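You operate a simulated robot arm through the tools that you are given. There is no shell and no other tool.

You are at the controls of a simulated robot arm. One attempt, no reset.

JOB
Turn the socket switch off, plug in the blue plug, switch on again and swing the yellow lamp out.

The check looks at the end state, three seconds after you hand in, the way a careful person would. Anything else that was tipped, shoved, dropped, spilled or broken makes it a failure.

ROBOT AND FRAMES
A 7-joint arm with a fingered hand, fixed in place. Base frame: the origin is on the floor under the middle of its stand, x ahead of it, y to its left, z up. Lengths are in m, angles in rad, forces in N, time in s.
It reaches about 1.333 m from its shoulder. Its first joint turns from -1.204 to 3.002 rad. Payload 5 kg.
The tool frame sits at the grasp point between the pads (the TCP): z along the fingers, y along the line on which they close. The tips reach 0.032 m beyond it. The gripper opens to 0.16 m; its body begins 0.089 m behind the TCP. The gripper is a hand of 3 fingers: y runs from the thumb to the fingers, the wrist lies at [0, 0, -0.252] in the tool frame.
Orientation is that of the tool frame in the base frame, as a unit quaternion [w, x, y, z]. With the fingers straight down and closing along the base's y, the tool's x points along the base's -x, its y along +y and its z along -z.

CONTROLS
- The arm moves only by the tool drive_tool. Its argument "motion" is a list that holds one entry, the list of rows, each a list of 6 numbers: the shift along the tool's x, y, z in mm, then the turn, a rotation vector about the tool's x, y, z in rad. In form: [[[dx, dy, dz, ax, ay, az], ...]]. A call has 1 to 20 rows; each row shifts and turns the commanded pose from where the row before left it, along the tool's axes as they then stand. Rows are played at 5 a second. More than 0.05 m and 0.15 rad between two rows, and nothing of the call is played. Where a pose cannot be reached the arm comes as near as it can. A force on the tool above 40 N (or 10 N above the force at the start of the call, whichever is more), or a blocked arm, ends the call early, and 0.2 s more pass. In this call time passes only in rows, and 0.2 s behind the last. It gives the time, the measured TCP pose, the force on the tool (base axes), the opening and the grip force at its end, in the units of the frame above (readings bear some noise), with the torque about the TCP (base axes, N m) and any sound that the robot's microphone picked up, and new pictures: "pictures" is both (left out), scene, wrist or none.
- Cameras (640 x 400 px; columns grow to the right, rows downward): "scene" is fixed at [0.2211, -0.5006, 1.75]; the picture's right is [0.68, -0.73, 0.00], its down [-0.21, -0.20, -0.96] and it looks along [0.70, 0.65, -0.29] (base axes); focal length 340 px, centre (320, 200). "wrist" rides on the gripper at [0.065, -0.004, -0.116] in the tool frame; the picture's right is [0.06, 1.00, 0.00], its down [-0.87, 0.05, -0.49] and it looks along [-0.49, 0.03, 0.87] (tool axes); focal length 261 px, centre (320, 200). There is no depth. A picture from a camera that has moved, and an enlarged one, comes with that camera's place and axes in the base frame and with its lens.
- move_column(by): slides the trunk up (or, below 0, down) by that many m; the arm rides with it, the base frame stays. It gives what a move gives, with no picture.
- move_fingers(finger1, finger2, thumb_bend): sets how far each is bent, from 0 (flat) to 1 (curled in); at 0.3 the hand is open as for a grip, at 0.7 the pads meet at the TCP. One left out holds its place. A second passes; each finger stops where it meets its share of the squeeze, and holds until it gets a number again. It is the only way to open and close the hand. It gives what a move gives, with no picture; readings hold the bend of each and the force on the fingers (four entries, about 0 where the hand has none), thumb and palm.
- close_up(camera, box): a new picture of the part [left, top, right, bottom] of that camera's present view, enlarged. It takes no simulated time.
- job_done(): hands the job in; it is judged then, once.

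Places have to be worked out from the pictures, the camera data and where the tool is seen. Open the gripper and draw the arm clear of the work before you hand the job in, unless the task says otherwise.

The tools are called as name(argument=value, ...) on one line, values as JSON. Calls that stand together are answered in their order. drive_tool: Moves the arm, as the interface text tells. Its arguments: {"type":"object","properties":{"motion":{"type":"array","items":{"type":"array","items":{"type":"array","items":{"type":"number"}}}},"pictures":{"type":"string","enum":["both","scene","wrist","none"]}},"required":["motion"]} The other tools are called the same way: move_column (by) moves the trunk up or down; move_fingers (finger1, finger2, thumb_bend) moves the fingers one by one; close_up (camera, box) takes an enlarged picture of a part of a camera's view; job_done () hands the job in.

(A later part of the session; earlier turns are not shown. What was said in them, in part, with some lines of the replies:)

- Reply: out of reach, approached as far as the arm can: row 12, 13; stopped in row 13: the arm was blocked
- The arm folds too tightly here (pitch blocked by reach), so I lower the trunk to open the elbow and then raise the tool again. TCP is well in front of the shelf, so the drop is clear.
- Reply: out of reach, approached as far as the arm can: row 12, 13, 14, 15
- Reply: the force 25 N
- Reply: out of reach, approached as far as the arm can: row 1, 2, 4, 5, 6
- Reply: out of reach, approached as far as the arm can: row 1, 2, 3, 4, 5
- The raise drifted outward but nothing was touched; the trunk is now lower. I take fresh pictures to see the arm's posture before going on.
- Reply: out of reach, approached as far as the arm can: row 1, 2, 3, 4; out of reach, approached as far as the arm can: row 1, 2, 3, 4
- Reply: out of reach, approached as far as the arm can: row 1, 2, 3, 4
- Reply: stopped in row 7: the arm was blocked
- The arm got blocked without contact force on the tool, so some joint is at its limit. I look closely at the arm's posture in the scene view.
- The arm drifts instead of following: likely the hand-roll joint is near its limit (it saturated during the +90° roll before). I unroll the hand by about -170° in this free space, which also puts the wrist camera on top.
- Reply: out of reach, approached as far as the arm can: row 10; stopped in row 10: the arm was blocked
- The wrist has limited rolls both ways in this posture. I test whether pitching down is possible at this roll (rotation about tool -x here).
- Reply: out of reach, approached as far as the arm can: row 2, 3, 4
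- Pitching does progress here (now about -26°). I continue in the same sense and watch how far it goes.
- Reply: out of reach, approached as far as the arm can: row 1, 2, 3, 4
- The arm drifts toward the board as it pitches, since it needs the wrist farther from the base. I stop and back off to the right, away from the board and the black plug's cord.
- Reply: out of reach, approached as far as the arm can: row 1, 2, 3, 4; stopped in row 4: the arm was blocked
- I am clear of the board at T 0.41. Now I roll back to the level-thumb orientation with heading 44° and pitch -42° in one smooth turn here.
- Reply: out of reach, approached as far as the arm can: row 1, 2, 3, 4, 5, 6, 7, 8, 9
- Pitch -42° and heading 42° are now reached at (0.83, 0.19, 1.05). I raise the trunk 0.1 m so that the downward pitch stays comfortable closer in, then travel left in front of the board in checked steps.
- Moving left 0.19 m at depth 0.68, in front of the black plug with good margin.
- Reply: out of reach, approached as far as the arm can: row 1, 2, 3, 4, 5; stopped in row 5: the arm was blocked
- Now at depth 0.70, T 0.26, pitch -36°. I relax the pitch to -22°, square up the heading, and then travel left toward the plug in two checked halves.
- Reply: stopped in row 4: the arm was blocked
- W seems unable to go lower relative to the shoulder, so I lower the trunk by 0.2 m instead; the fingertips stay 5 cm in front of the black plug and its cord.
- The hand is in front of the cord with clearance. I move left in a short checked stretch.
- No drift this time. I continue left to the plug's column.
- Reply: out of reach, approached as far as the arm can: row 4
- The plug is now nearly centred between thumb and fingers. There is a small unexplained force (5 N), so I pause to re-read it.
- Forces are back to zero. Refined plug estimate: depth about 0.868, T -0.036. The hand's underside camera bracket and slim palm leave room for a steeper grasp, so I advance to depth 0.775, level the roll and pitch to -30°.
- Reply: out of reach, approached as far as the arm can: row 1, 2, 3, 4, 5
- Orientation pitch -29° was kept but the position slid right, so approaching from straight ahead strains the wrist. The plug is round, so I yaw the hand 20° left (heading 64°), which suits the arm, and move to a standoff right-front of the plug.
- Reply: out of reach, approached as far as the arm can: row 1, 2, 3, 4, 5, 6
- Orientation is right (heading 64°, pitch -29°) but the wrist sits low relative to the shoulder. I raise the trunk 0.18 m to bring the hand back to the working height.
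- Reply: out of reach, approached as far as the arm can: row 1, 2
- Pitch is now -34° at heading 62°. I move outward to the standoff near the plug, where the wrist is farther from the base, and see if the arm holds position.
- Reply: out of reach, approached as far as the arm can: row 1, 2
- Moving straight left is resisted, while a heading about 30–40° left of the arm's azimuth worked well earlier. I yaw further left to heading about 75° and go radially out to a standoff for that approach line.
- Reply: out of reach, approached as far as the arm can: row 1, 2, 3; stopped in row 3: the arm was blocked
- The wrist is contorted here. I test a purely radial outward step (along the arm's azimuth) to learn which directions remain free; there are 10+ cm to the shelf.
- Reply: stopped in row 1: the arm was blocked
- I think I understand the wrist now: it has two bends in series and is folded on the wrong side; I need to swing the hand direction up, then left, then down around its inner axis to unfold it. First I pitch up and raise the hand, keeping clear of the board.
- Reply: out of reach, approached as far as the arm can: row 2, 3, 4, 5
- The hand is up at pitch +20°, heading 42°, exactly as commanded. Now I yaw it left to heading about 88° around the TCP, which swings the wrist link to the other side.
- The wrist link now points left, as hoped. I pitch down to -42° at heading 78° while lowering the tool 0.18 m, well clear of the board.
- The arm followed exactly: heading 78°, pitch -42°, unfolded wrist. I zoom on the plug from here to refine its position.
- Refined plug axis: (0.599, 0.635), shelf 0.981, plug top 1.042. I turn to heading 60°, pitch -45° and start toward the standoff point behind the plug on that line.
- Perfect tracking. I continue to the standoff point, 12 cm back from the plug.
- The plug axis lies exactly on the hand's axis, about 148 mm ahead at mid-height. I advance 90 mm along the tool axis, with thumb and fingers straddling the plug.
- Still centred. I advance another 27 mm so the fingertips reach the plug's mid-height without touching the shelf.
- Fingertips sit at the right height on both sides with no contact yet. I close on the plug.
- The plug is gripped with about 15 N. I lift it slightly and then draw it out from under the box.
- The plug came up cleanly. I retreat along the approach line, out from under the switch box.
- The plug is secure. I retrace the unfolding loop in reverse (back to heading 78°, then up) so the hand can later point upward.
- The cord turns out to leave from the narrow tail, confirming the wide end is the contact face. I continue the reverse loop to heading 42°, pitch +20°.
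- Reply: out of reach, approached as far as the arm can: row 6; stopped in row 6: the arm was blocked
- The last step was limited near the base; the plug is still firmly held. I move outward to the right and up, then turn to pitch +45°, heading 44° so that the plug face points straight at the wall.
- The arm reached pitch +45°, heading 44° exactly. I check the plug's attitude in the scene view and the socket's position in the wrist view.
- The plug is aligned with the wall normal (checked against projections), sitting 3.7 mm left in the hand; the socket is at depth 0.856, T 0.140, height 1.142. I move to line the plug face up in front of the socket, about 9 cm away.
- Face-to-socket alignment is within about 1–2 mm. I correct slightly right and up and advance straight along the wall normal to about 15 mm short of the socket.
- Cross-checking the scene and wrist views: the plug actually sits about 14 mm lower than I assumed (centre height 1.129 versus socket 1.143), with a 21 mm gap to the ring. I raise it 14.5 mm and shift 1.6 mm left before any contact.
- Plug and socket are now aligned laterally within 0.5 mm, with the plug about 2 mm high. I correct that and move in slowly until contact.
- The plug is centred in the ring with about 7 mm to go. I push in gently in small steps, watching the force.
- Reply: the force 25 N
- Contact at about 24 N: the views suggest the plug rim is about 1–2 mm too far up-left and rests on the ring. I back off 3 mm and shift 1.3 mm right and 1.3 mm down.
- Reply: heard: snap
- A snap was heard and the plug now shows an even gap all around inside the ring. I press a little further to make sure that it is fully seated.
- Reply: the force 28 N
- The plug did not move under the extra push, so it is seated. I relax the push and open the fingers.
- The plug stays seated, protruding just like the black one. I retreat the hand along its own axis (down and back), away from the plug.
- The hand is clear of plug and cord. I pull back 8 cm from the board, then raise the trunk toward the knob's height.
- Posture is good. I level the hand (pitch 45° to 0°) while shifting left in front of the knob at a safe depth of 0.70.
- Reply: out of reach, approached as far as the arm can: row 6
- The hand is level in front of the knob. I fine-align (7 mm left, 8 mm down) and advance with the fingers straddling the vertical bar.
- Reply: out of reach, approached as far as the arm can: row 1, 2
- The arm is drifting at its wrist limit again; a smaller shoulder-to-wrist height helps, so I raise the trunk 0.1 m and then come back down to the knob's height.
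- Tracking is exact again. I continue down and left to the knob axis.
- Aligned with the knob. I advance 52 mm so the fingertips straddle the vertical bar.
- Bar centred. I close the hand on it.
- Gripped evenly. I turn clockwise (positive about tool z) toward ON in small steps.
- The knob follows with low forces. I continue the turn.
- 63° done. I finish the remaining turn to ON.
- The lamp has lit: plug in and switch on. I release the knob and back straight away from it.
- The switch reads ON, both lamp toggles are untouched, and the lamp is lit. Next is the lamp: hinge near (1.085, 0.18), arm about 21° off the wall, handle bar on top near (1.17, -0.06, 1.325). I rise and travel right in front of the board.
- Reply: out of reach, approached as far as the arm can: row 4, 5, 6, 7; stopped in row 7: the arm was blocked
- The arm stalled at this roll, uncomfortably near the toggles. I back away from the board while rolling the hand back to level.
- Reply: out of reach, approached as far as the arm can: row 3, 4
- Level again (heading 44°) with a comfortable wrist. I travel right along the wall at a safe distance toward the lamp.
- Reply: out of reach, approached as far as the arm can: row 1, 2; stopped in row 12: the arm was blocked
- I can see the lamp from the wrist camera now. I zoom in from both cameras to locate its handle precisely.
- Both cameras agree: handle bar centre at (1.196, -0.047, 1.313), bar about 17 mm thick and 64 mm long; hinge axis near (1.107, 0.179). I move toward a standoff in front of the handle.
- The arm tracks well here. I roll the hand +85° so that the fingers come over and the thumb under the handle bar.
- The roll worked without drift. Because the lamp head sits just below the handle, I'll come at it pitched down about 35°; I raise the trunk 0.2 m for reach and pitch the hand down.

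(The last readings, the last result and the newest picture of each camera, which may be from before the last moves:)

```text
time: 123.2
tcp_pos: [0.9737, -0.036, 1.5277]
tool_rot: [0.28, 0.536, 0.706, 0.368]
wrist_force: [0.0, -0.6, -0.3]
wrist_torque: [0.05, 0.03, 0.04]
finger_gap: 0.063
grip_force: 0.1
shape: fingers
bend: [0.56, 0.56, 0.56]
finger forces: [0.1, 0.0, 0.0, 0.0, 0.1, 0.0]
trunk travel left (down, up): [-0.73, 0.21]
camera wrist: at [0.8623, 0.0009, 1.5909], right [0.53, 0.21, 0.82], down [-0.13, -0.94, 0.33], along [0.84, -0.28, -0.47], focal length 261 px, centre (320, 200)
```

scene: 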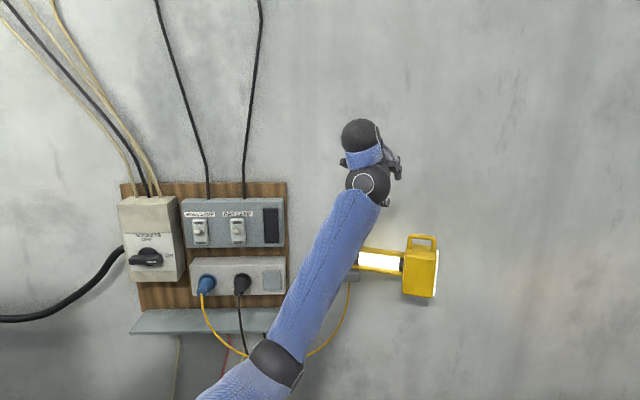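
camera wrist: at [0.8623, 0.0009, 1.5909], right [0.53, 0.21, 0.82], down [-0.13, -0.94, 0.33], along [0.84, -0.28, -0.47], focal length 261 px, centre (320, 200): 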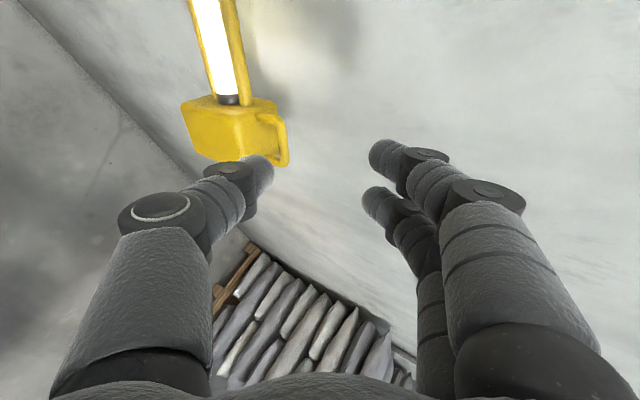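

Pitch -35° reached with no drift. I move to a standoff 12 cm from the bar along the approach line.

drive_tool(motion=[[[-12.4, -11, 34.7, 0, 0, 0], [-12.4, -11, 34.7, 0, 0, 0], [-12.4, -11, 34.7, 0, 0, 0], [-12.4, -11, 34.7, 0, 0, 0], [-12.4, -11, 34.7, 0, 0, 0]]], pictures="both")

close_up(camera="wrist", box=[200, 60, 392, 180])

close_up(camera="scene", box=[350, 180, 478, 300])

```text
time: 124.3
tcp_pos: [1.0963, -0.0632, 1.3835]
tool_rot: [0.282, 0.536, 0.705, 0.369]
wrist_force: [-0.2, 0.0, -0.1]
wrist_torque: [0.05, 0.0, 0.02]
finger_gap: 0.0631
grip_force: 0.2
shape: fingers
bend: [0.56, 0.56, 0.56]
finger forces: [0.1, 0.1, 0.0, 0.1, 0.0, 0.1]
trunk travel left (down, up): [-0.73, 0.21]
camera wrist: at [0.9859, -0.0262, 1.447], right [0.53, 0.21, 0.82], down [-0.13, -0.94, 0.33], along [0.84, -0.28, -0.47], focal length 261 px, centre (320, 200)
```

scene: 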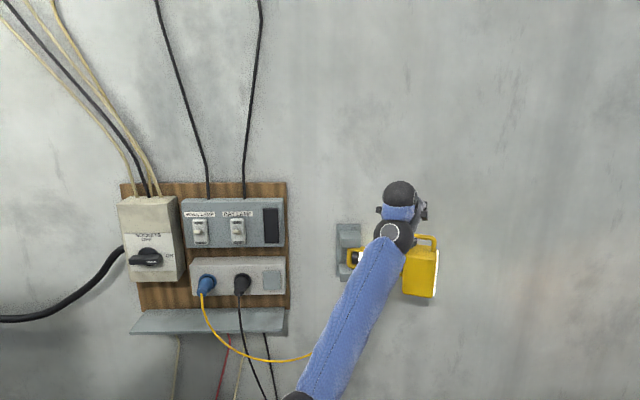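
wrist: 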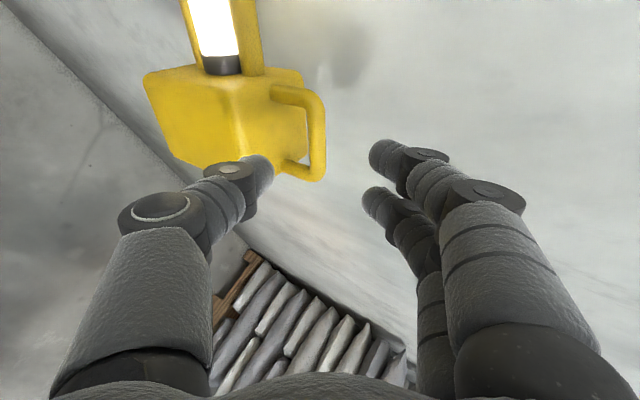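

```text
3.33 times, centred on (296, 120) of wrist
camera zoom: at [0.9859, -0.0262, 1.447], right [0.53, 0.21, 0.82], down [-0.13, -0.94, 0.33], along [0.84, -0.28, -0.47], focal length 869 px, centre (400, 467)
```

zoom: 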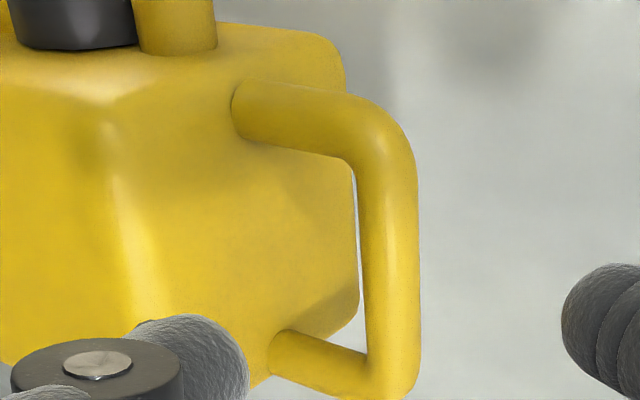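

```text
3.33 times, centred on (414, 240) of scene
camera zoom: at [0.2211, -0.5006, 1.75], right [0.68, -0.73, 0.0], down [-0.21, -0.2, -0.96], along [0.7, 0.65, -0.29], focal length 1132 px, centre (7, 67)
```

zoom: 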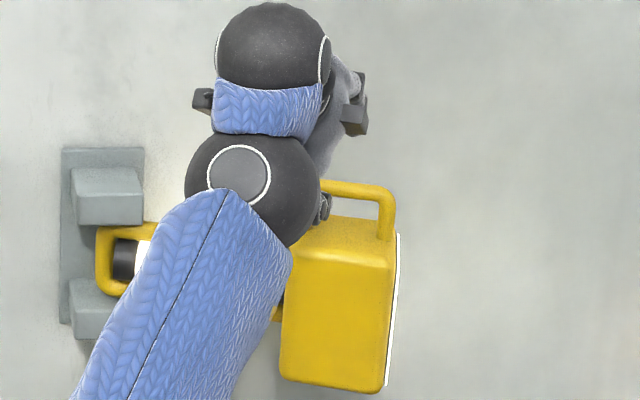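

The bar is within 2–4 mm of the hand's axis. I set the fingers open above and the thumb partly bent so that it can pass under the bar without touching the lamp head, then advance 60 mm.

move_fingers(finger1=0.48, finger2=0.48, thumb_bend=0.62)

drive_tool(motion=[[[1, -0.5, 20, 0, 0, 0], [1, -0.5, 20, 0, 0, 0], [1, 0, 20, 0, 0, 0]]], pictures="both")

```text
time: 125.3
tcp_pos: [1.0963, -0.063, 1.3852]
tool_rot: [0.282, 0.537, 0.705, 0.369]
wrist_force: [0.3, 0.1, 0.7]
wrist_torque: [0.0, 0.01, 0.01]
finger_gap: 0.067
grip_force: 0.0
shape: fingers
bend: [0.48, 0.48, 0.62]
finger forces: [0.1, 0.0, 0.1, 0.1, 0.1, 0.0]
trunk travel left (down, up): [-0.73, 0.21]
```

```text
time: 126.2
tcp_pos: [1.1432, -0.0478, 1.3499]
tool_rot: [0.282, 0.537, 0.705, 0.368]
wrist_force: [0.1, -0.1, -0.2]
wrist_torque: [0.02, 0.02, 0.0]
finger_gap: 0.0673
grip_force: 0.0
shape: fingers
bend: [0.48, 0.48, 0.62]
finger forces: [0.0, 0.0, 0.0, 0.1, 0.1, 0.0]
trunk travel left (down, up): [-0.73, 0.21]
camera wrist: at [1.0319, -0.0107, 1.4126], right [0.53, 0.21, 0.82], down [-0.13, -0.94, 0.33], along [0.84, -0.28, -0.47], focal length 261 px, centre (320, 200)
```

scene: 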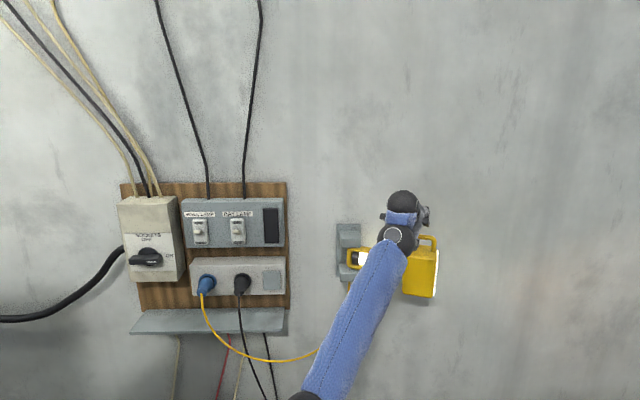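
wrist: 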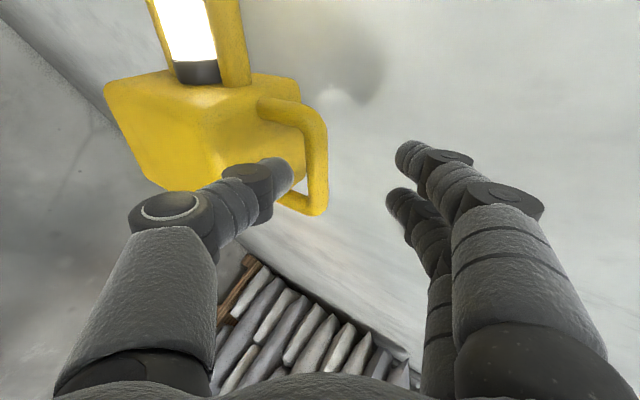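

The bar is lined up at the thumb/finger gap. I ease forward another 38 mm in small steps.

drive_tool(motion=[[[0, -1, 10, 0, 0, 0], [0, -1, 10, 0, 0, 0], [0, 0, 10, 0, 0, 0], [0, 0, 8, 0, 0, 0]]], pictures="wrist")

```text
time: 127.2
tcp_pos: [1.1704, -0.0399, 1.3273]
tool_rot: [0.282, 0.536, 0.705, 0.369]
wrist_force: [-0.8, -0.3, 0.3]
wrist_torque: [-0.01, -0.03, 0.03]
finger_gap: 0.0672
grip_force: 0.1
shape: fingers
bend: [0.48, 0.48, 0.62]
finger forces: [0.0, 0.1, 0.0, 0.1, 0.0, 0.0]
trunk travel left (down, up): [-0.73, 0.21]
camera wrist: at [1.0606, -0.0027, 1.3897], right [0.53, 0.21, 0.82], down [-0.13, -0.94, 0.33], along [0.84, -0.28, -0.47], focal length 261 px, centre (320, 200)
```

wrist: 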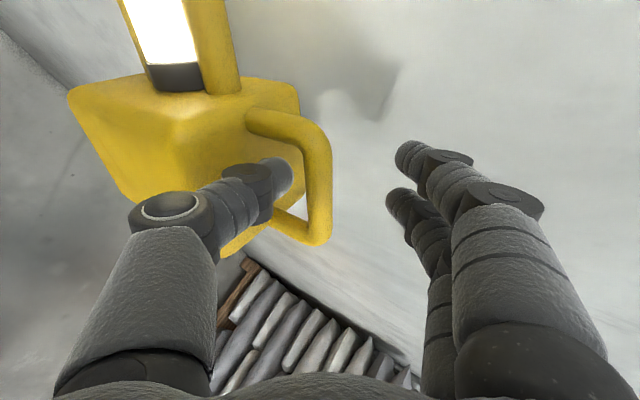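

The thumb tip is inside the loop and the bar lies between thumb and fingers. I close the hand on the bar.

move_fingers(finger1=0.62, finger2=0.62, thumb_bend=0.65)

move_fingers(finger1=0.74, finger2=0.74, thumb_bend=0.72)

close_up(camera="wrist", box=[0, 0, 640, 400])

```text
time: 128.2
tcp_pos: [1.1715, -0.0401, 1.3275]
tool_rot: [0.281, 0.536, 0.705, 0.369]
wrist_force: [-0.9, -0.3, -0.1]
wrist_torque: [-0.01, 0.01, -0.01]
finger_gap: 0.0351
grip_force: 0.2
shape: fingers
bend: [0.62, 0.62, 0.65]
finger forces: [0.0, 0.0, 0.0, 0.0, 0.0, 0.0]
trunk travel left (down, up): [-0.73, 0.21]
```

```text
time: 129.2
tcp_pos: [1.172, -0.0394, 1.3282]
tool_rot: [0.281, 0.535, 0.705, 0.37]
wrist_force: [1.7, 0.0, -2.2]
wrist_torque: [-0.09, 0.12, 0.02]
finger_gap: 0.0204
grip_force: 12.5
shape: fingers
bend: [0.71, 0.7, 0.69]
finger forces: [6.1, 7.0, 0.1, 0.0, 12.7, 0.0]
trunk travel left (down, up): [-0.73, 0.21]
```

```text
1.00 times, centred on (320, 200) of wrist (not enlarged: the box is as wide or as high as the picture)
camera zoom: at [1.0609, -0.0028, 1.3894], right [0.53, 0.21, 0.82], down [-0.13, -0.94, 0.33], along [0.84, -0.28, -0.47], focal length 261 px, centre (320, 200)
```

zoom: 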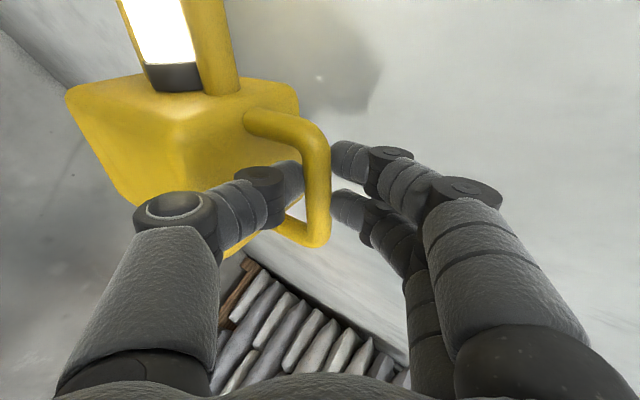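

The bar is held (about 13 N). I start pulling along the hinge arc: first about 5°, in two small steps, watching the force.

drive_tool(motion=[[[-0.4, -6, -8.5, 0, 0, 0], [-0.4, -6, -8.5, 0, 0, 0]]], pictures="both")

```text
time: 129.8
tcp_pos: [1.1517, -0.0472, 1.3277]
tool_rot: [0.282, 0.537, 0.705, 0.369]
wrist_force: [1.7, -3.5, -0.9]
wrist_torque: [-0.09, 0.1, -0.15]
finger_gap: 0.0208
grip_force: 12.9
shape: fingers
bend: [0.71, 0.71, 0.69]
finger forces: [6.6, 7.7, 0.0, 0.0, 12.9, 0.0]
trunk travel left (down, up): [-0.73, 0.21]
camera wrist: at [1.0409, -0.0102, 1.3894], right [0.53, 0.21, 0.82], down [-0.13, -0.94, 0.33], along [0.84, -0.28, -0.47], focal length 261 px, centre (320, 200)
```

scene: 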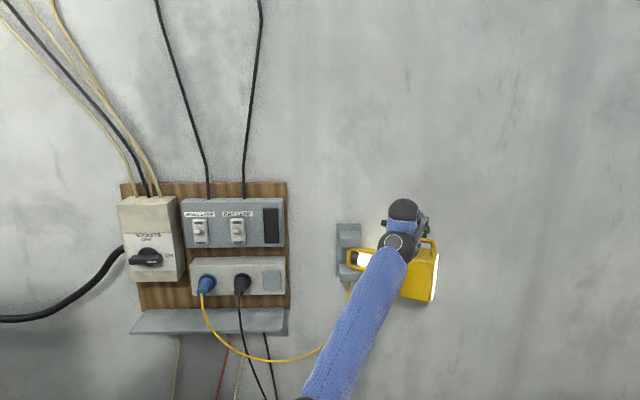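
wrist: 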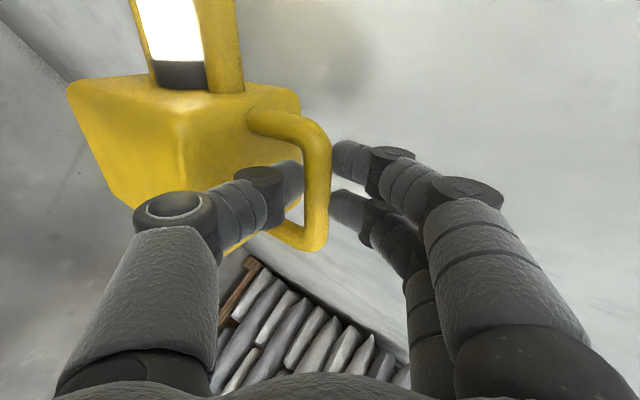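

The lamp follows with only about 4 N. I continue the arc another 15°.

drive_tool(motion=[[[0, -5.7, -8.2, 0, 0, 0], [0, -5.7, -8.2, 0, 0, 0], [1.2, -5.6, -8.1, 0, 0, 0], [1.2, -5.6, -8.1, 0, 0, 0], [2, -5.5, -8, 0, 0, 0], [2, -5.5, -8, 0, 0, 0]]], pictures="both")

```text
time: 131.2
tcp_pos: [1.0921, -0.057, 1.3281]
tool_rot: [0.282, 0.537, 0.705, 0.368]
wrist_force: [2.1, -8.1, 1.0]
wrist_torque: [-0.1, 0.02, -0.33]
finger_gap: 0.0234
grip_force: 13.6
shape: fingers
bend: [0.71, 0.72, 0.69]
finger forces: [7.9, 6.8, 0.1, 0.0, 13.1, 0.1]
trunk travel left (down, up): [-0.73, 0.21]
camera wrist: at [0.9817, -0.02, 1.3899], right [0.53, 0.21, 0.82], down [-0.13, -0.94, 0.33], along [0.84, -0.28, -0.47], focal length 261 px, centre (320, 200)
```

scene: 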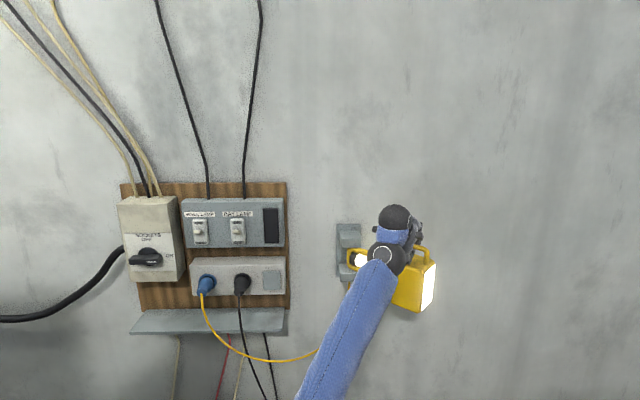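
wrist: 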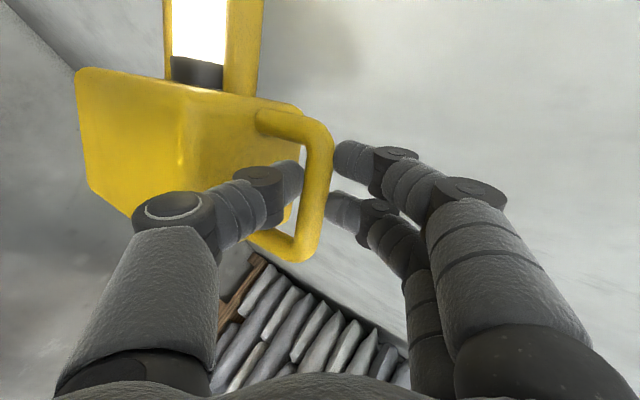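

About 43° out now. The loop turns relative to the hand, so I continue the arc while yawing the hand along with the lamp, easing slightly outward to reduce the 8 N radial load.

drive_tool(motion=[[[2.3, -5.6, -7.9, 0, -0.041, 0.0286], [2.2, -5.6, -8, 0, -0.041, 0.0286], [2.4, -5.6, -7.9, 0, -0.041, 0.0286], [2.3, -5.6, -7.9, 0, -0.041, 0.0286], [2.7, -5.6, -7.9, 0, -0.041, 0.0286], [2.6, -5.6, -7.9, 0, -0.041, 0.0286]]], pictures="both")

```text
time: 132.6
tcp_pos: [1.0316, -0.0493, 1.327]
tool_rot: [0.334, 0.635, 0.617, 0.323]
wrist_force: [1.3, 2.5, 3.6]
wrist_torque: [0.09, -0.06, -0.02]
finger_gap: 0.0228
grip_force: 12.7
shape: fingers
bend: [0.71, 0.72, 0.69]
finger forces: [8.2, 7.4, 0.0, 0.0, 11.4, 0.1]
trunk travel left (down, up): [-0.73, 0.21]
camera wrist: at [0.9378, 0.0195, 1.3895], right [0.57, 0.05, 0.82], down [-0.4, -0.86, 0.33], along [0.72, -0.51, -0.47], focal length 261 px, centre (320, 200)
```

scene: 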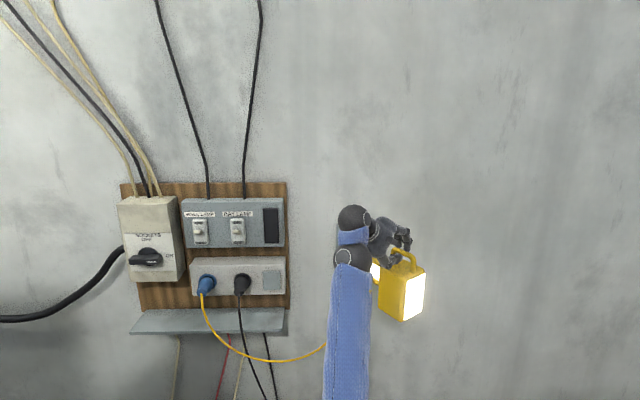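
wrist: 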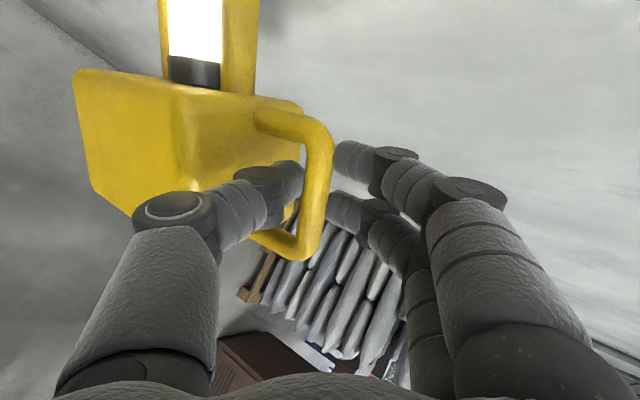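

Forces are small and the lamp is about 59° out. I continue in the same way for another 15°.

drive_tool(motion=[[[2.6, -5.85, -8.35, 0, -0.041, 0.0286], [2.5, -5.85, -8.35, 0, -0.041, 0.0286], [2.5, -5.85, -8.35, 0, -0.041, 0.0286], [2.4, -5.85, -8.35, 0, -0.041, 0.0286], [2.4, -5.85, -8.35, 0, -0.041, 0.0286], [2.3, -5.85, -8.35, 0, -0.041, 0.0286]]], pictures="both")

```text
time: 133.9
tcp_pos: [0.9757, -0.0234, 1.3265]
tool_rot: [0.378, 0.721, 0.514, 0.27]
wrist_force: [4.9, 8.8, 5.2]
wrist_torque: [0.08, -0.15, 0.13]
finger_gap: 0.0226
grip_force: 13.1
shape: fingers
bend: [0.71, 0.72, 0.69]
finger forces: [8.7, 7.3, 0.1, 0.0, 11.3, 0.0]
trunk travel left (down, up): [-0.73, 0.21]
camera wrist: at [0.9054, 0.0687, 1.3891], right [0.56, -0.13, 0.82], down [-0.64, -0.7, 0.32], along [0.53, -0.7, -0.47], focal length 261 px, centre (320, 200)
```

scene: 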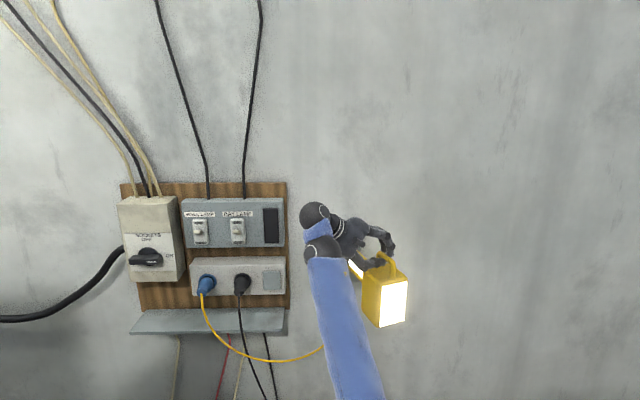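
wrist: 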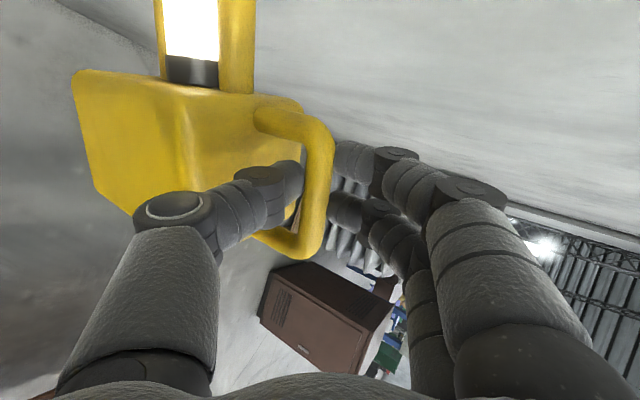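

About 74° out, with a 10 N inward load, so I ease the radius in a little and continue the last 16° to perpendicular.

drive_tool(motion=[[[2.7, -5.8, -8.3, 0, -0.0287, 0.02], [2.8, -5.8, -8.3, 0, -0.0287, 0.02], [2.9, -5.8, -8.3, 0, -0.0287, 0.02], [3, -5.8, -8.3, 0, -0.0287, 0.02], [3.1, -5.8, -8.3, 0, -0.0287, 0.02], [3.1, -5.8, -8.3, 0, -0.0287, 0.02]]], pictures="both")

```text
time: 135.3
tcp_pos: [0.9519, -0.0089, 1.3243]
tool_rot: [0.392, 0.747, 0.476, 0.251]
wrist_force: [5.5, 7.9, 13.1]
wrist_torque: [0.02, -0.28, 0.06]
finger_gap: 0.0225
grip_force: 14.3
shape: fingers
bend: [0.71, 0.72, 0.69]
finger forces: [10.4, 8.7, 0.1, 0.1, 9.4, 0.1]
out of reach, approached as far as the arm can: row 4, 5, 6
trunk travel left (down, up): [-0.73, 0.21]
camera wrist: at [0.89, 0.0921, 1.388], right [0.54, -0.18, 0.82], down [-0.7, -0.63, 0.32], along [0.46, -0.75, -0.47], focal length 261 px, centre (320, 200)
```

scene: 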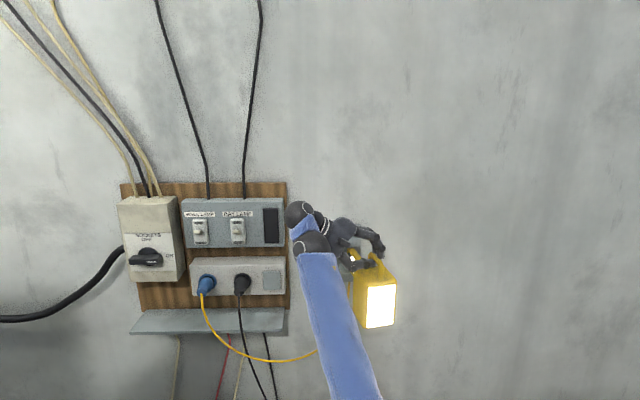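
wrist: 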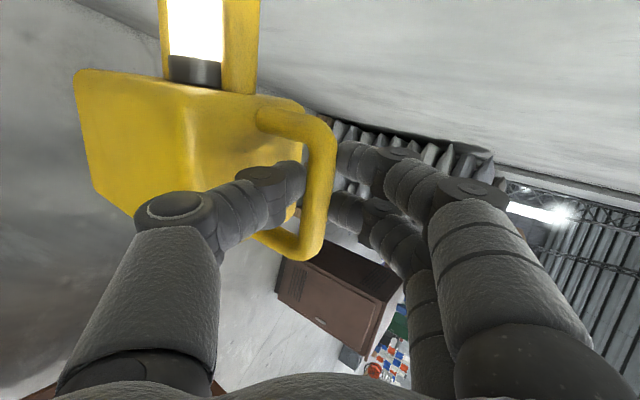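

The yaw reached the arm's limit at about 80° lamp angle. There is slack in the loop, so I finish the arc with the hand yaw easing back left and a touch of upward and inward relief.

drive_tool(motion=[[[3.3, -4.7, -9.2, 0, 0.0246, -0.0171], [3.7, -5.8, -8.3, 0, 0.0246, -0.0171], [3.4, -5.7, -8.2, 0, 0.0246, -0.0171], [3.6, -5.7, -8.1, 0, 0.0246, -0.0171]]], pictures="both")

```text
time: 136.3
tcp_pos: [0.9257, 0.0113, 1.3242]
tool_rot: [0.381, 0.726, 0.506, 0.267]
wrist_force: [-5.2, -8.7, 5.9]
wrist_torque: [-0.02, -0.06, -0.36]
finger_gap: 0.0245
grip_force: 13.9
shape: fingers
bend: [0.71, 0.73, 0.69]
finger forces: [10.7, 6.6, 0.1, 0.0, 10.5, 0.1]
out of reach, approached as far as the arm can: row 1
trunk travel left (down, up): [-0.73, 0.21]
camera wrist: at [0.8582, 0.1054, 1.3872], right [0.55, -0.14, 0.82], down [-0.65, -0.69, 0.32], along [0.52, -0.71, -0.47], focal length 261 px, centre (320, 200)
```

scene: 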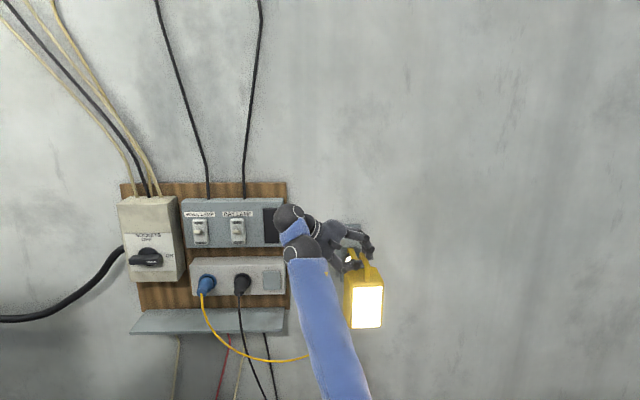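
wrist: 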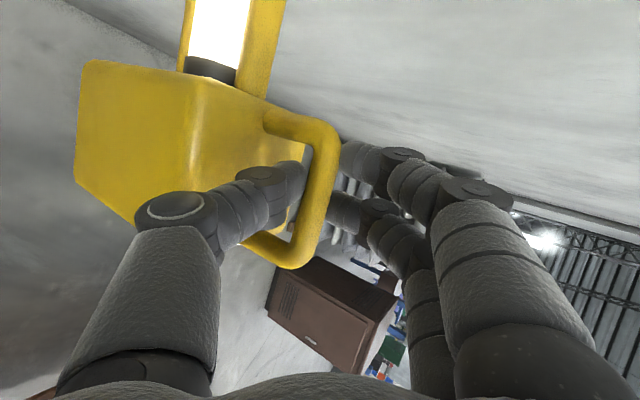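

The lamp is now about 88° out, essentially perpendicular to the wall. I relieve the side load and open the fingers, keeping the thumb from pushing on the lamp head.

drive_tool(motion=[[[-1.4, -0.3, -0.5, 0, 0, 0]]], pictures="none")

move_fingers(finger1=0.5, finger2=0.5, thumb_bend=0.63)

close_up(camera="wrist", box=[0, 0, 640, 400])

close_up(camera="scene", box=[280, 200, 440, 340])

```text
time: 136.8
tcp_pos: [0.9265, 0.012, 1.3247]
tool_rot: [0.381, 0.726, 0.507, 0.267]
wrist_force: [-3.1, -5.9, 4.4]
wrist_torque: [0.01, -0.06, -0.29]
finger_gap: 0.0246
grip_force: 13.4
shape: fingers
bend: [0.71, 0.73, 0.69]
finger forces: [10.3, 6.2, 0.0, 0.0, 10.9, 0.0]
trunk travel left (down, up): [-0.73, 0.21]
```

```text
time: 137.8
tcp_pos: [0.9272, 0.0116, 1.3251]
tool_rot: [0.38, 0.726, 0.507, 0.268]
wrist_force: [-0.7, 0.2, 0.5]
wrist_torque: [0.0, 0.01, -0.02]
finger_gap: 0.0608
grip_force: 0.0
shape: fingers
bend: [0.5, 0.5, 0.63]
finger forces: [0.0, 0.0, 0.0, 0.0, 0.1, 0.0]
trunk travel left (down, up): [-0.73, 0.21]
```

```text
1.00 times, centred on (320, 200) of wrist (not enlarged: the box is as wide or as high as the picture)
camera zoom: at [0.8582, 0.1061, 1.3869], right [0.55, -0.14, 0.82], down [-0.65, -0.69, 0.32], along [0.52, -0.71, -0.47], focal length 261 px, centre (320, 200)
```

zoom: 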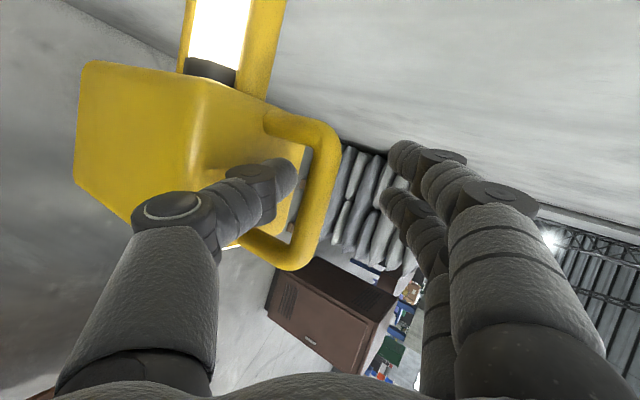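

```text
2.86 times, centred on (360, 270) of scene
camera zoom: at [0.2211, -0.5006, 1.75], right [0.68, -0.73, 0.0], down [-0.21, -0.2, -0.96], along [0.7, 0.65, -0.29], focal length 971 px, centre (206, 0)
```

zoom: 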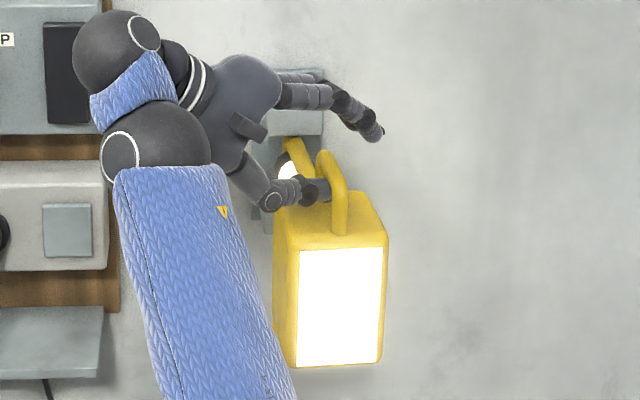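

Released with no load. I withdraw the hand along its own axis so the thumb slides straight out of the loop.

drive_tool(motion=[[[0, 0, -12, 0, 0, 0], [0, 0, -15, 0, 0, 0], [0, 0, -20, 0, 0, 0]]], pictures="both")

```text
time: 138.6
tcp_pos: [0.927, 0.0116, 1.3247]
tool_rot: [0.38, 0.726, 0.508, 0.267]
wrist_force: [-0.7, 0.3, 0.2]
wrist_torque: [-0.01, 0.04, 0.03]
finger_gap: 0.061
grip_force: 0.0
shape: fingers
bend: [0.5, 0.5, 0.63]
finger forces: [0.0, 0.0, 0.0, 0.0, 0.0, 0.0]
out of reach, approached as far as the arm can: row 1, 2, 3
trunk travel left (down, up): [-0.73, 0.21]
camera wrist: at [0.8583, 0.1061, 1.3868], right [0.55, -0.14, 0.82], down [-0.65, -0.69, 0.32], along [0.52, -0.71, -0.47], focal length 261 px, centre (320, 200)
```

scene: 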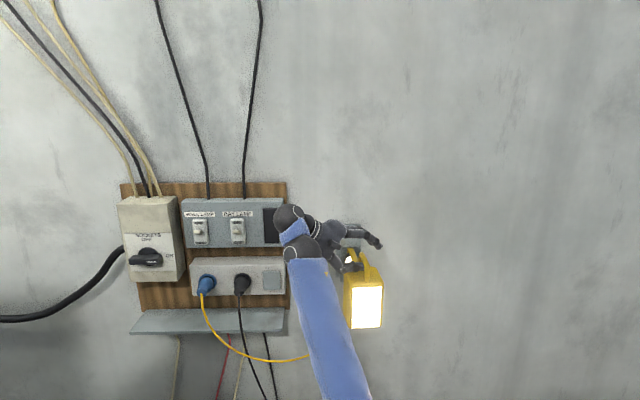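
wrist: 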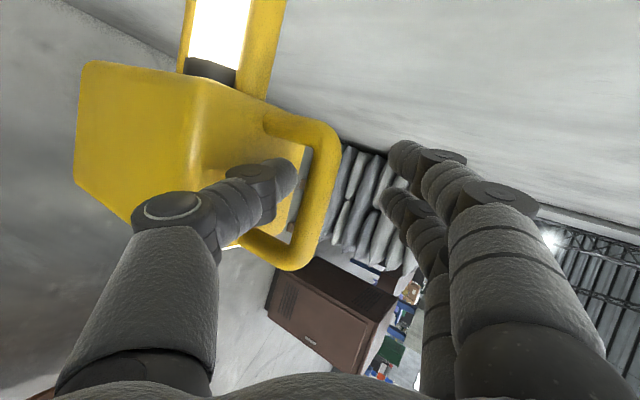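

The arm cannot retreat along that line at this yaw. I yaw the hand back left about the bar while easing backward.

drive_tool(motion=[[[0, 0, -3, 0, 0.058, -0.04], [0, 0, -4, 0, 0.058, -0.04], [0, 0, -5, 0, 0.058, -0.04]]], pictures="wrist")

```text
time: 139.3
tcp_pos: [0.9165, 0.0146, 1.3324]
tool_rot: [0.35, 0.668, 0.581, 0.306]
wrist_force: [0.0, 0.2, 0.2]
wrist_torque: [-0.04, -0.01, -0.02]
finger_gap: 0.0612
grip_force: 0.0
shape: fingers
bend: [0.5, 0.5, 0.63]
finger forces: [0.0, 0.0, 0.0, 0.0, 0.0, 0.0]
trunk travel left (down, up): [-0.73, 0.21]
camera wrist: at [0.8297, 0.0924, 1.3941], right [0.57, -0.02, 0.82], down [-0.49, -0.81, 0.32], along [0.66, -0.59, -0.47], focal length 261 px, centre (320, 200)
```

wrist: 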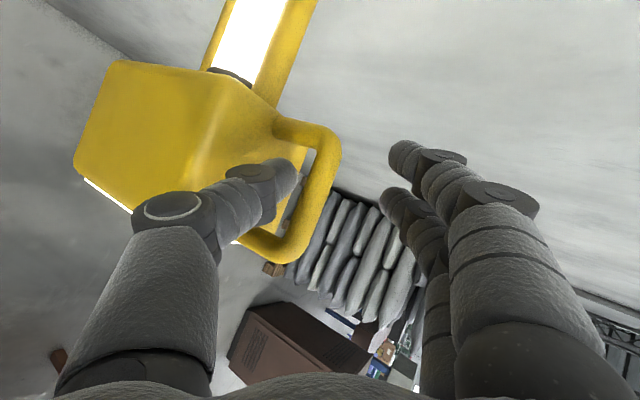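

That freed it. I continue withdrawing along the tool axis.

drive_tool(motion=[[[0, 0, -10, 0, 0, 0], [0, 0, -12, 0, 0, 0], [0, 0, -12, 0, 0, 0]]], pictures="wrist")

```text
time: 140.2
tcp_pos: [0.8875, 0.0183, 1.3514]
tool_rot: [0.35, 0.668, 0.581, 0.306]
wrist_force: [0.3, 0.1, 0.4]
wrist_torque: [-0.01, -0.02, -0.02]
finger_gap: 0.0607
grip_force: 0.1
shape: fingers
bend: [0.5, 0.5, 0.63]
finger forces: [0.0, 0.0, 0.0, 0.0, 0.0, 0.0]
trunk travel left (down, up): [-0.73, 0.21]
camera wrist: at [0.8022, 0.0961, 1.414], right [0.57, -0.02, 0.82], down [-0.49, -0.81, 0.32], along [0.66, -0.59, -0.47], focal length 261 px, centre (320, 200)
```

wrist: 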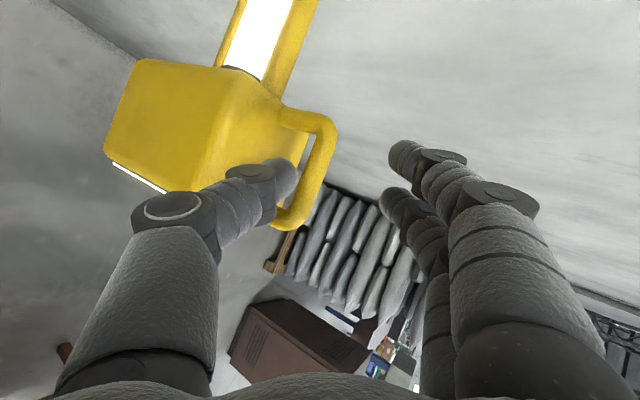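

The bar is now just beyond the fingertips. I back off a further 5 cm.

drive_tool(motion=[[[0, 0, -14, 0, 0, 0], [0, 0, -18, 0, 0, 0], [0, 0, -20, 0, 0, 0]]], pictures="both")

close_up(camera="scene", box=[280, 200, 440, 340])

```text
time: 140.9
tcp_pos: [0.8782, 0.0208, 1.358]
tool_rot: [0.35, 0.668, 0.581, 0.306]
wrist_force: [0.0, -0.1, -0.1]
wrist_torque: [-0.01, -0.01, 0.0]
finger_gap: 0.0612
grip_force: 0.1
shape: fingers
bend: [0.5, 0.5, 0.63]
finger forces: [0.1, 0.1, 0.0, 0.0, 0.0, 0.0]
out of reach, approached as far as the arm can: row 2, 3
trunk travel left (down, up): [-0.73, 0.21]
camera wrist: at [0.7911, 0.0977, 1.4212], right [0.57, -0.02, 0.82], down [-0.49, -0.81, 0.32], along [0.66, -0.59, -0.47], focal length 261 px, centre (320, 200)
```

scene: 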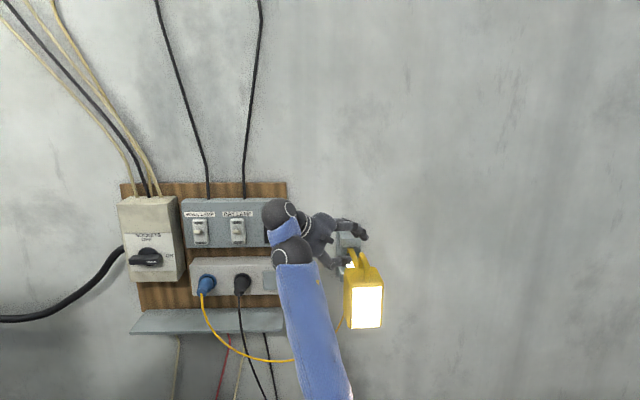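
wrist: 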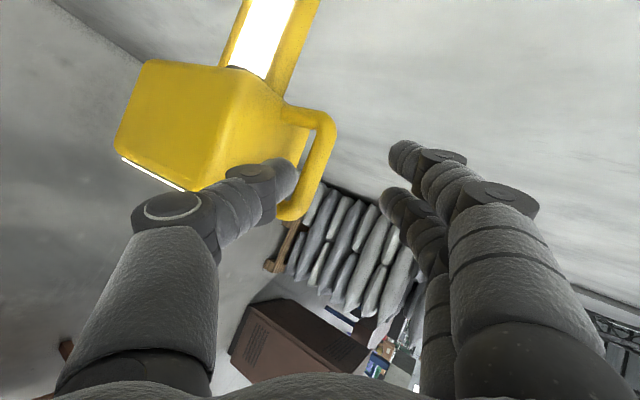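

```text
2.86 times, centred on (360, 270) of scene
camera zoom: at [0.2211, -0.5006, 1.75], right [0.68, -0.73, 0.0], down [-0.21, -0.2, -0.96], along [0.7, 0.65, -0.29], focal length 971 px, centre (206, 0)
```

zoom: 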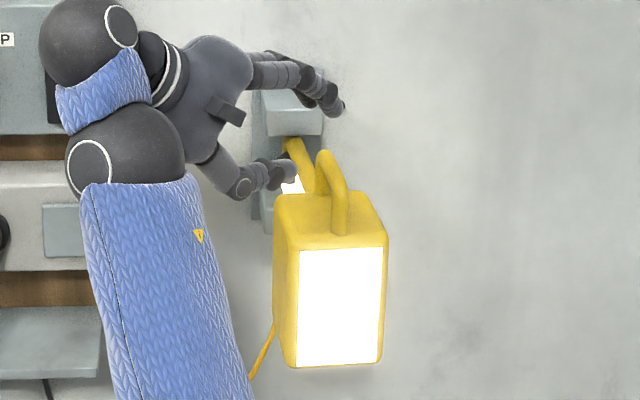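

The thumb is fully out of the loop and the lamp stands out from the wall. I yaw the hand left, away from the handle, then lift with the trunk.

drive_tool(motion=[[[0, 0, -2, 0, 0.058, -0.04], [3, 0, -3, 0, 0.058, -0.04], [3, 0, -4, 0, 0.058, -0.04], [3, 0, -5, 0, 0.058, -0.04]]], pictures="none")

move_column(by=0.15)

close_up(camera="scene", box=[0, 0, 640, 400])

close_up(camera="wrist", box=[0, 0, 640, 400])

```text
time: 141.9
tcp_pos: [0.8673, 0.0287, 1.3665]
tool_rot: [0.304, 0.58, 0.669, 0.351]
wrist_force: [-0.2, -0.3, 0.7]
wrist_torque: [0.0, 0.0, -0.04]
finger_gap: 0.0612
grip_force: 0.1
shape: fingers
bend: [0.5, 0.5, 0.63]
finger forces: [0.1, 0.0, 0.0, 0.0, 0.0, 0.0]
trunk travel left (down, up): [-0.73, 0.21]
```

```text
time: 143.7
tcp_pos: [0.8676, 0.0283, 1.5171]
tool_rot: [0.304, 0.579, 0.669, 0.352]
wrist_force: [0.0, 1.3, -0.1]
wrist_torque: [0.03, -0.03, -0.03]
finger_gap: 0.0609
grip_force: 0.1
shape: fingers
bend: [0.5, 0.5, 0.63]
finger forces: [0.0, 0.1, 0.0, 0.0, 0.0, 0.1]
trunk travel left (down, up): [-0.88, 0.06]
```

```text
1.00 times, centred on (320, 200) of scene (not enlarged: the box is as wide or as high as the picture)
camera zoom: at [0.2211, -0.5006, 1.75], right [0.68, -0.73, 0.0], down [-0.21, -0.2, -0.96], along [0.7, 0.65, -0.29], focal length 340 px, centre (320, 200)
```

zoom: 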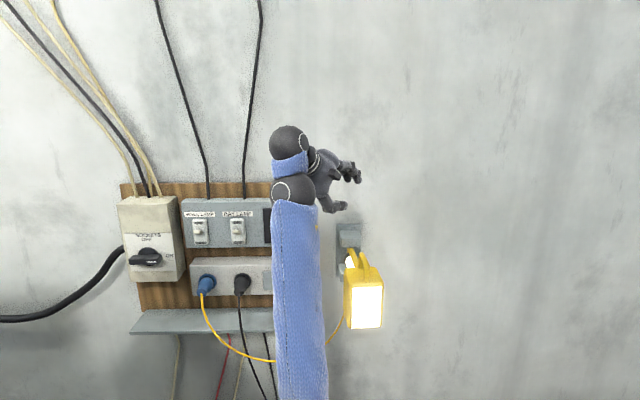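

```text
1.00 times, centred on (320, 200) of wrist (not enlarged: the box is as wide or as high as the picture)
camera zoom: at [0.7623, 0.0793, 1.579], right [0.55, 0.14, 0.82], down [-0.25, -0.91, 0.32], along [0.8, -0.38, -0.47], focal length 261 px, centre (320, 200)
```

zoom: 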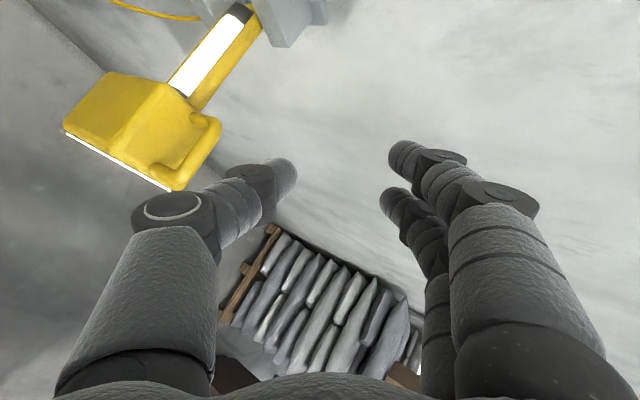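

The hand is well above and clear of the lamp, which stands nearly square to the wall and lit. I open the hand fully and retreat toward the robot.

move_fingers(finger1=0.3, finger2=0.3, thumb_bend=0.3)

drive_tool(motion=[[[4.3, -4.5, -30, 0, 0, 0], [4.3, -4.5, -30, 0, 0, 0], [4.3, -4.5, -30, 0, 0, 0], [4.3, -4.5, -30, 0, 0, 0]]], pictures="both")

```text
time: 144.7
tcp_pos: [0.868, 0.0286, 1.5166]
tool_rot: [0.304, 0.58, 0.669, 0.353]
wrist_force: [-0.8, 0.1, -0.3]
wrist_torque: [0.0, 0.02, 0.02]
finger_gap: 0.1676
grip_force: 0.0
shape: fingers
bend: [0.3, 0.3, 0.3]
finger forces: [0.0, 0.1, 0.0, 0.1, 0.0, 0.1]
trunk travel left (down, up): [-0.88, 0.06]
```

```text
time: 145.7
tcp_pos: [0.8306, 0.0273, 1.5304]
tool_rot: [0.304, 0.58, 0.668, 0.352]
wrist_force: [-0.7, 0.5, 0.7]
wrist_torque: [-0.01, 0.03, 0.03]
finger_gap: 0.1676
grip_force: 0.1
shape: fingers
bend: [0.3, 0.3, 0.3]
finger forces: [0.0, 0.0, 0.0, 0.1, 0.0, 0.0]
out of reach, approached as far as the arm can: row 2, 3, 4
trunk travel left (down, up): [-0.88, 0.06]
camera wrist: at [0.7258, 0.0779, 1.5929], right [0.55, 0.14, 0.82], down [-0.25, -0.91, 0.32], along [0.8, -0.38, -0.47], focal length 261 px, centre (320, 200)
```

scene: 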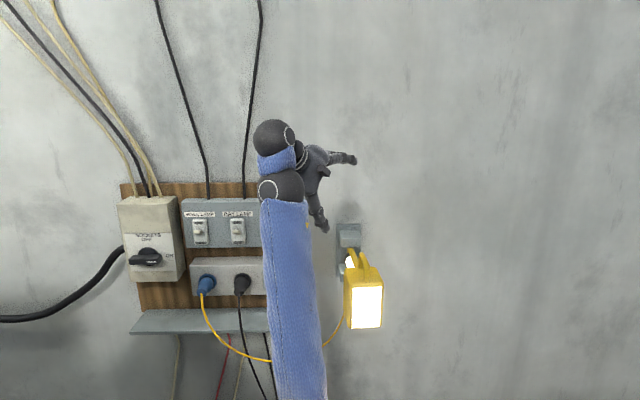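
wrist: 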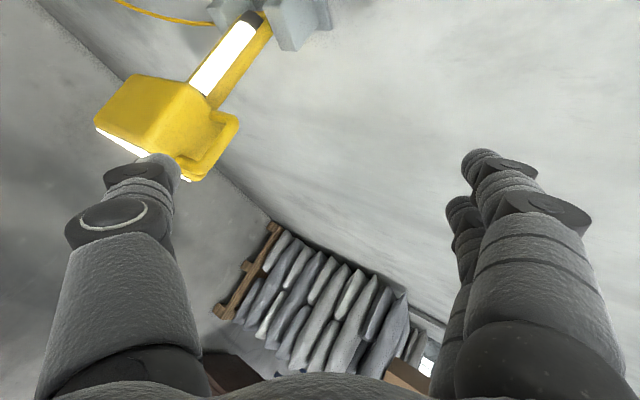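

Clear already; I try one more step back and left for extra distance, then verify everything.

drive_tool(motion=[[[34, -6, -20, 0, 0.05, -0.035], [34, -6, -20, 0, 0.05, -0.035]]], pictures="both")

close_up(camera="scene", box=[110, 190, 302, 310])

close_up(camera="scene", box=[310, 210, 422, 340])

close_up(camera="scene", box=[110, 280, 366, 400])

```text
time: 146.3
tcp_pos: [0.792, 0.083, 1.5109]
tool_rot: [0.283, 0.538, 0.702, 0.37]
wrist_force: [-0.8, 0.0, 1.0]
wrist_torque: [-0.02, -0.02, -0.02]
finger_gap: 0.1678
grip_force: 0.1
shape: fingers
bend: [0.3, 0.3, 0.3]
finger forces: [0.1, 0.0, 0.0, 0.1, 0.0, 0.0]
out of reach, approached as far as the arm can: row 1, 2
trunk travel left (down, up): [-0.88, 0.06]
camera wrist: at [0.6807, 0.1195, 1.5726], right [0.53, 0.21, 0.82], down [-0.13, -0.94, 0.32], along [0.84, -0.28, -0.47], focal length 261 px, centre (320, 200)
```

scene: 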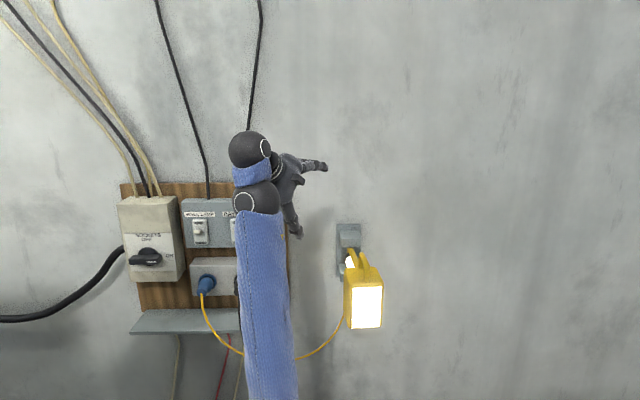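
wrist: 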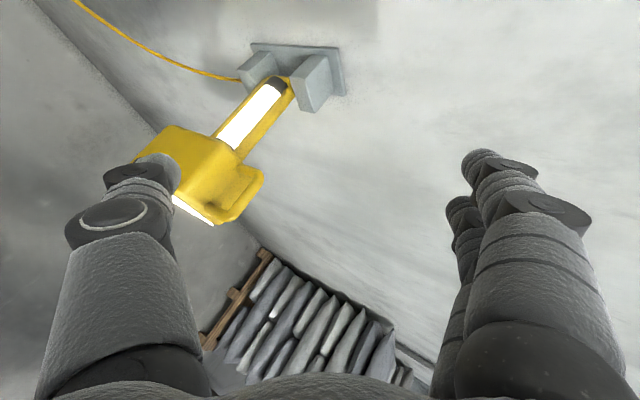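

```text
3.33 times, centred on (206, 250) of scene
camera zoom: at [0.2211, -0.5006, 1.75], right [0.68, -0.73, 0.0], down [-0.21, -0.2, -0.96], along [0.7, 0.65, -0.29], focal length 1132 px, centre (700, 33)
```

zoom: 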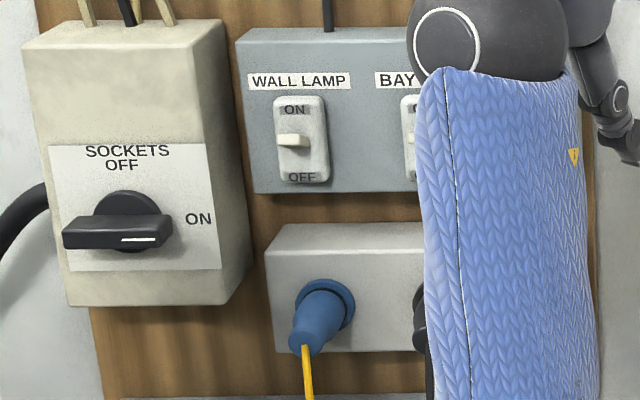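

```text
3.08 times, centred on (366, 275) of scene
camera zoom: at [0.2211, -0.5006, 1.75], right [0.68, -0.73, 0.0], down [-0.21, -0.2, -0.96], along [0.7, 0.65, -0.29], focal length 1045 px, centre (178, -31)
```

zoom: 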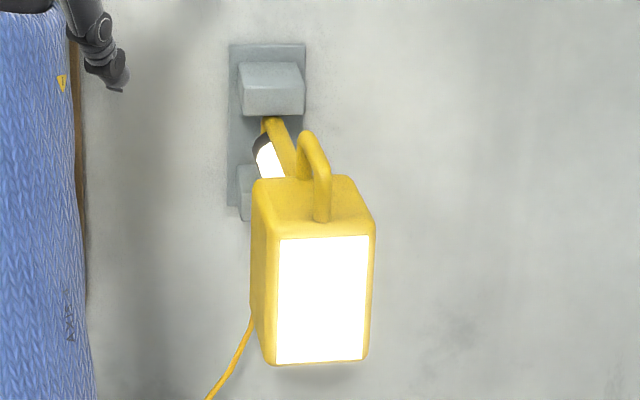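

```text
2.50 times, centred on (238, 340) of scene
camera zoom: at [0.2211, -0.5006, 1.75], right [0.68, -0.73, 0.0], down [-0.21, -0.2, -0.96], along [0.7, 0.65, -0.29], focal length 849 px, centre (525, -150)
```

zoom: 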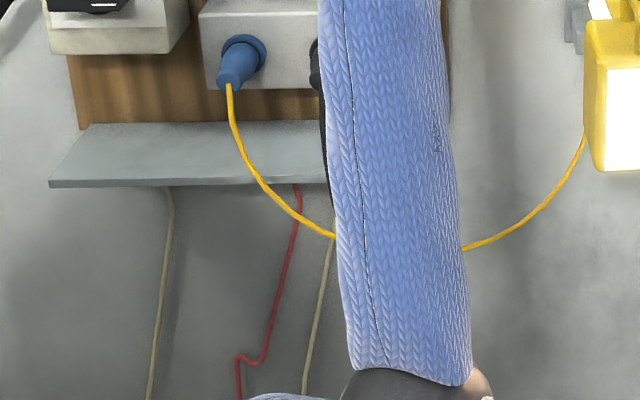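

Final check: the sockets switch shows ON, the blue plug is seated in its socket with its cord hanging free, the wall-lamp toggle looks unchanged, and the yellow lamp is lit and stands nearly perpendicular to the wall. The arm now hides the bay-lamp toggle and black plug, which looked untouched in the last clear view. The hand is open and clear, so I hand the job in.

job_done()

```text
The job is handed in.
```

The job is handed in; I have not seen the check's verdict yet.

- **Switch:** I turned the rotary SOCKETS switch to OFF first. After plugging in I turned it back, and its mark points to ON.
- **Plug:** The blue plug is seated in the blue-ringed socket. There was an audible snap, and it stayed put when I pressed it further and when I let go. The yellow lamp lit when I switched back on.
- **Lamp:** The yellow lamp went from about 22° off the wall to about 88°, nearly square to it, and is still lit.
- **Everything else:** I saw nothing tipped, dropped or moved. The wall-lamp toggle looked unchanged at the end. The arm hid the bay-lamp toggle and the black plug in the final view. They looked untouched in the last clear view, a few seconds earlier.

The hand is open and clear of the lamp. The forearm still hangs in front of the board, not touching it.
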